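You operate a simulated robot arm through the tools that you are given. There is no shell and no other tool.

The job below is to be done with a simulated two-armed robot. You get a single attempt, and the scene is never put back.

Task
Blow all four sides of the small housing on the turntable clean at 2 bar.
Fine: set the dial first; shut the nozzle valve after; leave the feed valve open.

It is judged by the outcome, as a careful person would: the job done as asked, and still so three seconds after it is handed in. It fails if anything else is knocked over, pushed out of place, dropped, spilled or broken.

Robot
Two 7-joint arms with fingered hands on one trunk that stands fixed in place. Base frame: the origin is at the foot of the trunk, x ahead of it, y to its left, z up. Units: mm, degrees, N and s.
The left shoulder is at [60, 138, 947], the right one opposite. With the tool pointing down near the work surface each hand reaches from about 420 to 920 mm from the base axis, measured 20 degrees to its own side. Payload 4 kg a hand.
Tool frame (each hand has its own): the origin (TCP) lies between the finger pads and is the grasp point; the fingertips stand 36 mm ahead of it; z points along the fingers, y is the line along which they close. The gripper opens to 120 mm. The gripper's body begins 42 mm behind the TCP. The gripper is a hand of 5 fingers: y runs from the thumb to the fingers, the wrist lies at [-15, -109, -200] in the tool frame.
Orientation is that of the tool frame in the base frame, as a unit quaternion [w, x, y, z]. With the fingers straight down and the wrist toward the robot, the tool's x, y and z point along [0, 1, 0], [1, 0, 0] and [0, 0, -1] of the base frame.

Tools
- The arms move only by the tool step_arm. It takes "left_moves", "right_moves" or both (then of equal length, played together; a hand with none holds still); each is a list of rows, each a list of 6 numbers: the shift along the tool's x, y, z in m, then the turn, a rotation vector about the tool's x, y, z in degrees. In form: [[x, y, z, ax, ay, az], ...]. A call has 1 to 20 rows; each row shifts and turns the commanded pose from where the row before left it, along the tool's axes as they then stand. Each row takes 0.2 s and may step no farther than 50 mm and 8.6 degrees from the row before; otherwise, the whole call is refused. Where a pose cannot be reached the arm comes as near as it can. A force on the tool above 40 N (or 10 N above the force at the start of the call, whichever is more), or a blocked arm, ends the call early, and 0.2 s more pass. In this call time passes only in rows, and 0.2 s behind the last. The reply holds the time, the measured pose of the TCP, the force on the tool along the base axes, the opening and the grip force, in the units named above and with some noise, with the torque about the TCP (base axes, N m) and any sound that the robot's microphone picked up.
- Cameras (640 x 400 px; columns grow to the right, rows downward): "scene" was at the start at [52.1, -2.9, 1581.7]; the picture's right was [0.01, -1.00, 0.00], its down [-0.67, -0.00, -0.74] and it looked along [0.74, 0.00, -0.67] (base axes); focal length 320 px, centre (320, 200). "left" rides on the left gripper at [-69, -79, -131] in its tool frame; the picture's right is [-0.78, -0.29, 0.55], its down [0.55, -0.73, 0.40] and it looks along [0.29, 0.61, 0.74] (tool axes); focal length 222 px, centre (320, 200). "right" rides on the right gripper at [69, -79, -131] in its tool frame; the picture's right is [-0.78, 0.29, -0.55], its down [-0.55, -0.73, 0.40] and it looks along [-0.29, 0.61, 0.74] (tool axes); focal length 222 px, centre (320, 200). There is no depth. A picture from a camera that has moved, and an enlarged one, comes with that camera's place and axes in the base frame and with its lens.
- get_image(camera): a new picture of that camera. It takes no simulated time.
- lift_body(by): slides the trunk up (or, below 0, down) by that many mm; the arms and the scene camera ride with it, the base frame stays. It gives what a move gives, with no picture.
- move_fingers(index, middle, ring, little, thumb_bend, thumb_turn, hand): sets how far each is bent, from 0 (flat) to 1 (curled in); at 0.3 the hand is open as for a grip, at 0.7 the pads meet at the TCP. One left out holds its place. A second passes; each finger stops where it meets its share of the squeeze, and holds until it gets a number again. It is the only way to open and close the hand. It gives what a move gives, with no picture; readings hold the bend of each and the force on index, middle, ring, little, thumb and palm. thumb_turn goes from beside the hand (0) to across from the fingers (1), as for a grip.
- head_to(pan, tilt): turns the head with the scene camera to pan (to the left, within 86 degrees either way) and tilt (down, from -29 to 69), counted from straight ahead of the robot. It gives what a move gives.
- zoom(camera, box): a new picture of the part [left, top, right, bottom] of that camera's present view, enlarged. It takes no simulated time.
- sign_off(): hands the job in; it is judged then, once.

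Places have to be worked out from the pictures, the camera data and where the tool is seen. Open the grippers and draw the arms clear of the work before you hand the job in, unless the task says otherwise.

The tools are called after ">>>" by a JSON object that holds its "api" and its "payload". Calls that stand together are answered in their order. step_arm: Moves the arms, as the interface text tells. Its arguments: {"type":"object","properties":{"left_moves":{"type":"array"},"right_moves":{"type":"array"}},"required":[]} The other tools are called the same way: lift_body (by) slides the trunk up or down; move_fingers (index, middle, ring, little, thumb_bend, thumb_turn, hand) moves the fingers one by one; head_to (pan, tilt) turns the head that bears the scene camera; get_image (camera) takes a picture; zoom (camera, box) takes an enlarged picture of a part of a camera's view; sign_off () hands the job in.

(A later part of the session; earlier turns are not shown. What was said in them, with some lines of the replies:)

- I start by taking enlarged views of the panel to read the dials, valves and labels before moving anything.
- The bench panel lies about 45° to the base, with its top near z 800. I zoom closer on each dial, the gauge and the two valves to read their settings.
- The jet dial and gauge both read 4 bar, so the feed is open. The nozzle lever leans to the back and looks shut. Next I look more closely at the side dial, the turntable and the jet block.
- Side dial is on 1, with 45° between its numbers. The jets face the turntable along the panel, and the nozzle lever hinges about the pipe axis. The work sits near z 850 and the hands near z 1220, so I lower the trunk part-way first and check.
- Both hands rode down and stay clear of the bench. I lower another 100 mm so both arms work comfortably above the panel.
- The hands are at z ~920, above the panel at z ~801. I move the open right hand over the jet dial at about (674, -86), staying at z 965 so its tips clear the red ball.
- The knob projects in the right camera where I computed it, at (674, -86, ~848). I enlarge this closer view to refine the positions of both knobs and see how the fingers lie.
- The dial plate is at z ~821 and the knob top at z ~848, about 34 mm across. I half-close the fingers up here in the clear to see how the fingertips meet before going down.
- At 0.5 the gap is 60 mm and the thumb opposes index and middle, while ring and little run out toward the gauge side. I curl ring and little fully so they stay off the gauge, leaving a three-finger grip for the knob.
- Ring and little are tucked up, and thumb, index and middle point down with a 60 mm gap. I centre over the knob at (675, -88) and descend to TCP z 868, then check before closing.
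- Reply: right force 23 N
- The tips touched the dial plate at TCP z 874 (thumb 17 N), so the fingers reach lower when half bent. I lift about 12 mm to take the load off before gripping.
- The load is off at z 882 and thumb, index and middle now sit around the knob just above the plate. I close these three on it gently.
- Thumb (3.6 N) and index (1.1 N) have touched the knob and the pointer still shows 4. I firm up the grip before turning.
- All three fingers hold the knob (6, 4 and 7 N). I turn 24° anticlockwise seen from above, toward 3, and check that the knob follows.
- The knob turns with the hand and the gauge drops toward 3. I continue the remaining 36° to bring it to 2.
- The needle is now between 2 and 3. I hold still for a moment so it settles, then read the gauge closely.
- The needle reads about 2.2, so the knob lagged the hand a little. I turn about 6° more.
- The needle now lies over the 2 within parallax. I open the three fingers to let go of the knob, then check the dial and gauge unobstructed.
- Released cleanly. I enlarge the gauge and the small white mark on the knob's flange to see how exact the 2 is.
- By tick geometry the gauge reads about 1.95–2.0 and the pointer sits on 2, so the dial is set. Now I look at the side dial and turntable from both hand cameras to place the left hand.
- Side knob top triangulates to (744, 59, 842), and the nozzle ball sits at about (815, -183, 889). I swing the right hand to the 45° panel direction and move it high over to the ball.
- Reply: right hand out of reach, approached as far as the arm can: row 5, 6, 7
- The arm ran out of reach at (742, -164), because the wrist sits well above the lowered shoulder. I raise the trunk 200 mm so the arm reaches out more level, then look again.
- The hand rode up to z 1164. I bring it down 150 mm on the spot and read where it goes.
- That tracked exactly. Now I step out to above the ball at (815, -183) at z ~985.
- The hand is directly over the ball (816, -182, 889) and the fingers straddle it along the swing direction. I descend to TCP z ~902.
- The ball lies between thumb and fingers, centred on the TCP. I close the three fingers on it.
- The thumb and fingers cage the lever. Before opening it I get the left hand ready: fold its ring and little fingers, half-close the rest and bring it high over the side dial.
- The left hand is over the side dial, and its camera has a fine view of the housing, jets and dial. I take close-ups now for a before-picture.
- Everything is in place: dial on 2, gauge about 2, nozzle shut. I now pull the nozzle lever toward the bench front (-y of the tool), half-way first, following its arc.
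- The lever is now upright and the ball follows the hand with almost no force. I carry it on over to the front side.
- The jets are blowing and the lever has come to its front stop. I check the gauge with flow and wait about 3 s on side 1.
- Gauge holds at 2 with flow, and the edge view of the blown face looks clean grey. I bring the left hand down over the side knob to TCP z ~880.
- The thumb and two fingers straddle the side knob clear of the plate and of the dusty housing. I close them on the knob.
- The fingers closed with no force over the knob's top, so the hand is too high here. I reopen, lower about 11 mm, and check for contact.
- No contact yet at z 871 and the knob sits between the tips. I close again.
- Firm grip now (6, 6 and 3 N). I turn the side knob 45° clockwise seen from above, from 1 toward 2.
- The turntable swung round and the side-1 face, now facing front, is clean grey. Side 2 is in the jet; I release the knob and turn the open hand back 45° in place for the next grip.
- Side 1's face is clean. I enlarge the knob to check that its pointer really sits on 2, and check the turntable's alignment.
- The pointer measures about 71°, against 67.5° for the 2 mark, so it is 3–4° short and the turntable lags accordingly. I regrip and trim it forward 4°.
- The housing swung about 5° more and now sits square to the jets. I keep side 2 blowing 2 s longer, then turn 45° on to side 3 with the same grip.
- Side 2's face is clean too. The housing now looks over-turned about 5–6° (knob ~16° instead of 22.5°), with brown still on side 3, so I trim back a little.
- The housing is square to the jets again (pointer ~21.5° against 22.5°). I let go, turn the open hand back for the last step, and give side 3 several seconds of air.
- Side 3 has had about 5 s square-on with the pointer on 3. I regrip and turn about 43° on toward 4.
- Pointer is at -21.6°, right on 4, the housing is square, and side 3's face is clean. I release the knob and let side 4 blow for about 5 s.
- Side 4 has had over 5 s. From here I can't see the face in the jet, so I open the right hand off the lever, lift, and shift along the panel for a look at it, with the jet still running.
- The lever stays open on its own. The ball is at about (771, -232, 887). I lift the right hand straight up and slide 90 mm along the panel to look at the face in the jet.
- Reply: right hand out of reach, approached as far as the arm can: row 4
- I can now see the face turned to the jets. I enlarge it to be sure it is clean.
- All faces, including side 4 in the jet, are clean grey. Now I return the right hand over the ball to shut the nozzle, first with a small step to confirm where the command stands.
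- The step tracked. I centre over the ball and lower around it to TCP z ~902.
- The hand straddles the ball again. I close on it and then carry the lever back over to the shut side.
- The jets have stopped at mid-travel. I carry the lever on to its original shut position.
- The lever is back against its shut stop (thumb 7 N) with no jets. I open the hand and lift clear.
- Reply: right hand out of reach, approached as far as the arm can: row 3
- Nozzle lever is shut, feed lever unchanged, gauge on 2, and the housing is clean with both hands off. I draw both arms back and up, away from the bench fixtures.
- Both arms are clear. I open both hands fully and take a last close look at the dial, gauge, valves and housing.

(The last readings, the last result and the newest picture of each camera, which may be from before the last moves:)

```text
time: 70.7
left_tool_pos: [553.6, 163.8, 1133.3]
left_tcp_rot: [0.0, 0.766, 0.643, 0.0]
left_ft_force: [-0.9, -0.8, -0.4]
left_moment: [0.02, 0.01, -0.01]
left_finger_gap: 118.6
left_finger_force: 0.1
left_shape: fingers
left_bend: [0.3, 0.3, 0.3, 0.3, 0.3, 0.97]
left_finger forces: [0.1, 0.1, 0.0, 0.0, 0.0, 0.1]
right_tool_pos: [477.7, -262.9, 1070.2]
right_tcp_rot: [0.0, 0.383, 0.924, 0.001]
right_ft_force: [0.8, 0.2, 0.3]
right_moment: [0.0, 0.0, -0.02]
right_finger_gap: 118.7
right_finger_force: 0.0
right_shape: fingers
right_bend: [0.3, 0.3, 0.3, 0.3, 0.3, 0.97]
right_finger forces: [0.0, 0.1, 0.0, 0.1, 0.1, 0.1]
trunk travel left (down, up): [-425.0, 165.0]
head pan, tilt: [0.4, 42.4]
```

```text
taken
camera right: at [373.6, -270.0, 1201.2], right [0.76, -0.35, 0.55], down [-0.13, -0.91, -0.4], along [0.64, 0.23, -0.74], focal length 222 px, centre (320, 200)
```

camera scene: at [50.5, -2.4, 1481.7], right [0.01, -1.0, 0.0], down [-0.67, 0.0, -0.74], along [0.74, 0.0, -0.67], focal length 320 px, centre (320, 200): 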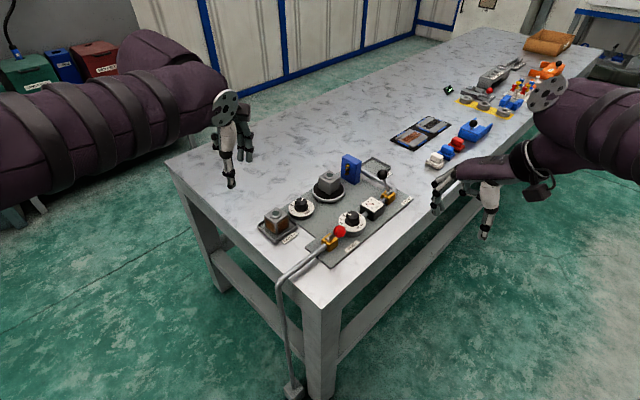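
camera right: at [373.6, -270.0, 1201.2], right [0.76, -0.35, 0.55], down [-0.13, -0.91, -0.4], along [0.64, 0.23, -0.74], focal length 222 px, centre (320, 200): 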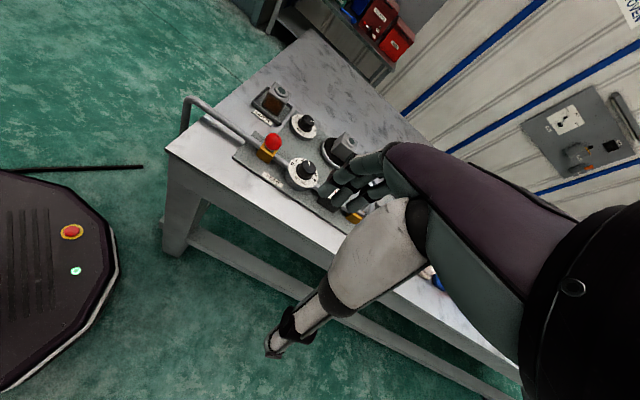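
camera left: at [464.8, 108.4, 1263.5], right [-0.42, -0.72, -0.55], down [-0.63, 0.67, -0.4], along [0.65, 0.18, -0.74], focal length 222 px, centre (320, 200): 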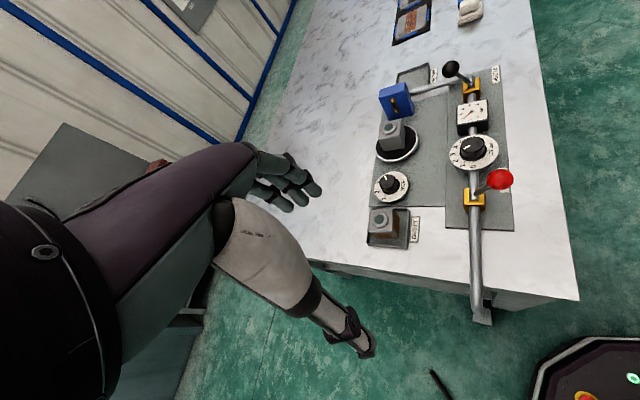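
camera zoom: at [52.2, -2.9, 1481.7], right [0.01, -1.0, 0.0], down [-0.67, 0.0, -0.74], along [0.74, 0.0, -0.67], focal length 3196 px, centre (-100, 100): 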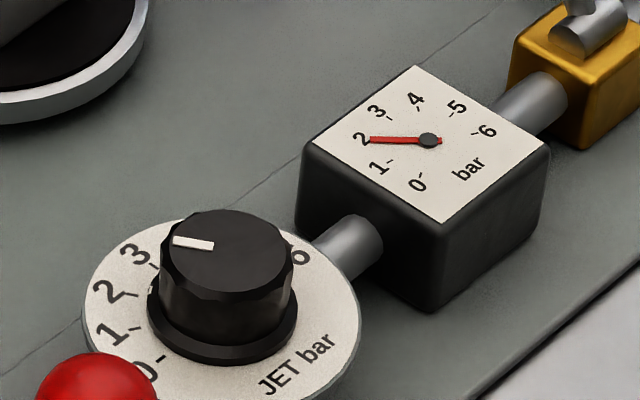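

The final views show the jet dial and gauge on 2 bar and the nozzle lever leaning back, shut, with no jets. The feed lever is unmoved and open, all four housing faces were seen clean, nothing else was disturbed, and both hands are open and clear. I hand the job in.

>>> {"api": "sign_off", "payload": {}}

```text
The job is handed in.
```

The small housing on the turntable has been blown clean on all four sides at 2 bar, and the job is handed in.

- **Pressure:** I set the jet dial from 4 to 2 bar before opening the nozzle. By eye the gauge read about 1.95 to 2.05 bar, including while the jets were running.
- **Blowing:** Each side had roughly 5 to 9 seconds of air, and I saw every face come out clean grey. Sides 2 and 3 started a few degrees off square, so I trimmed the side dial mid-blow.
- **Valves:** The nozzle valve is shut and the jets have stopped. The feed valve was not touched and is still open.
- **Left as is:** The side dial now points to 4. The second housing in the DUSTY tray was not touched.

Nothing was knocked over or moved out of place, and both hands are open and clear of the bench.
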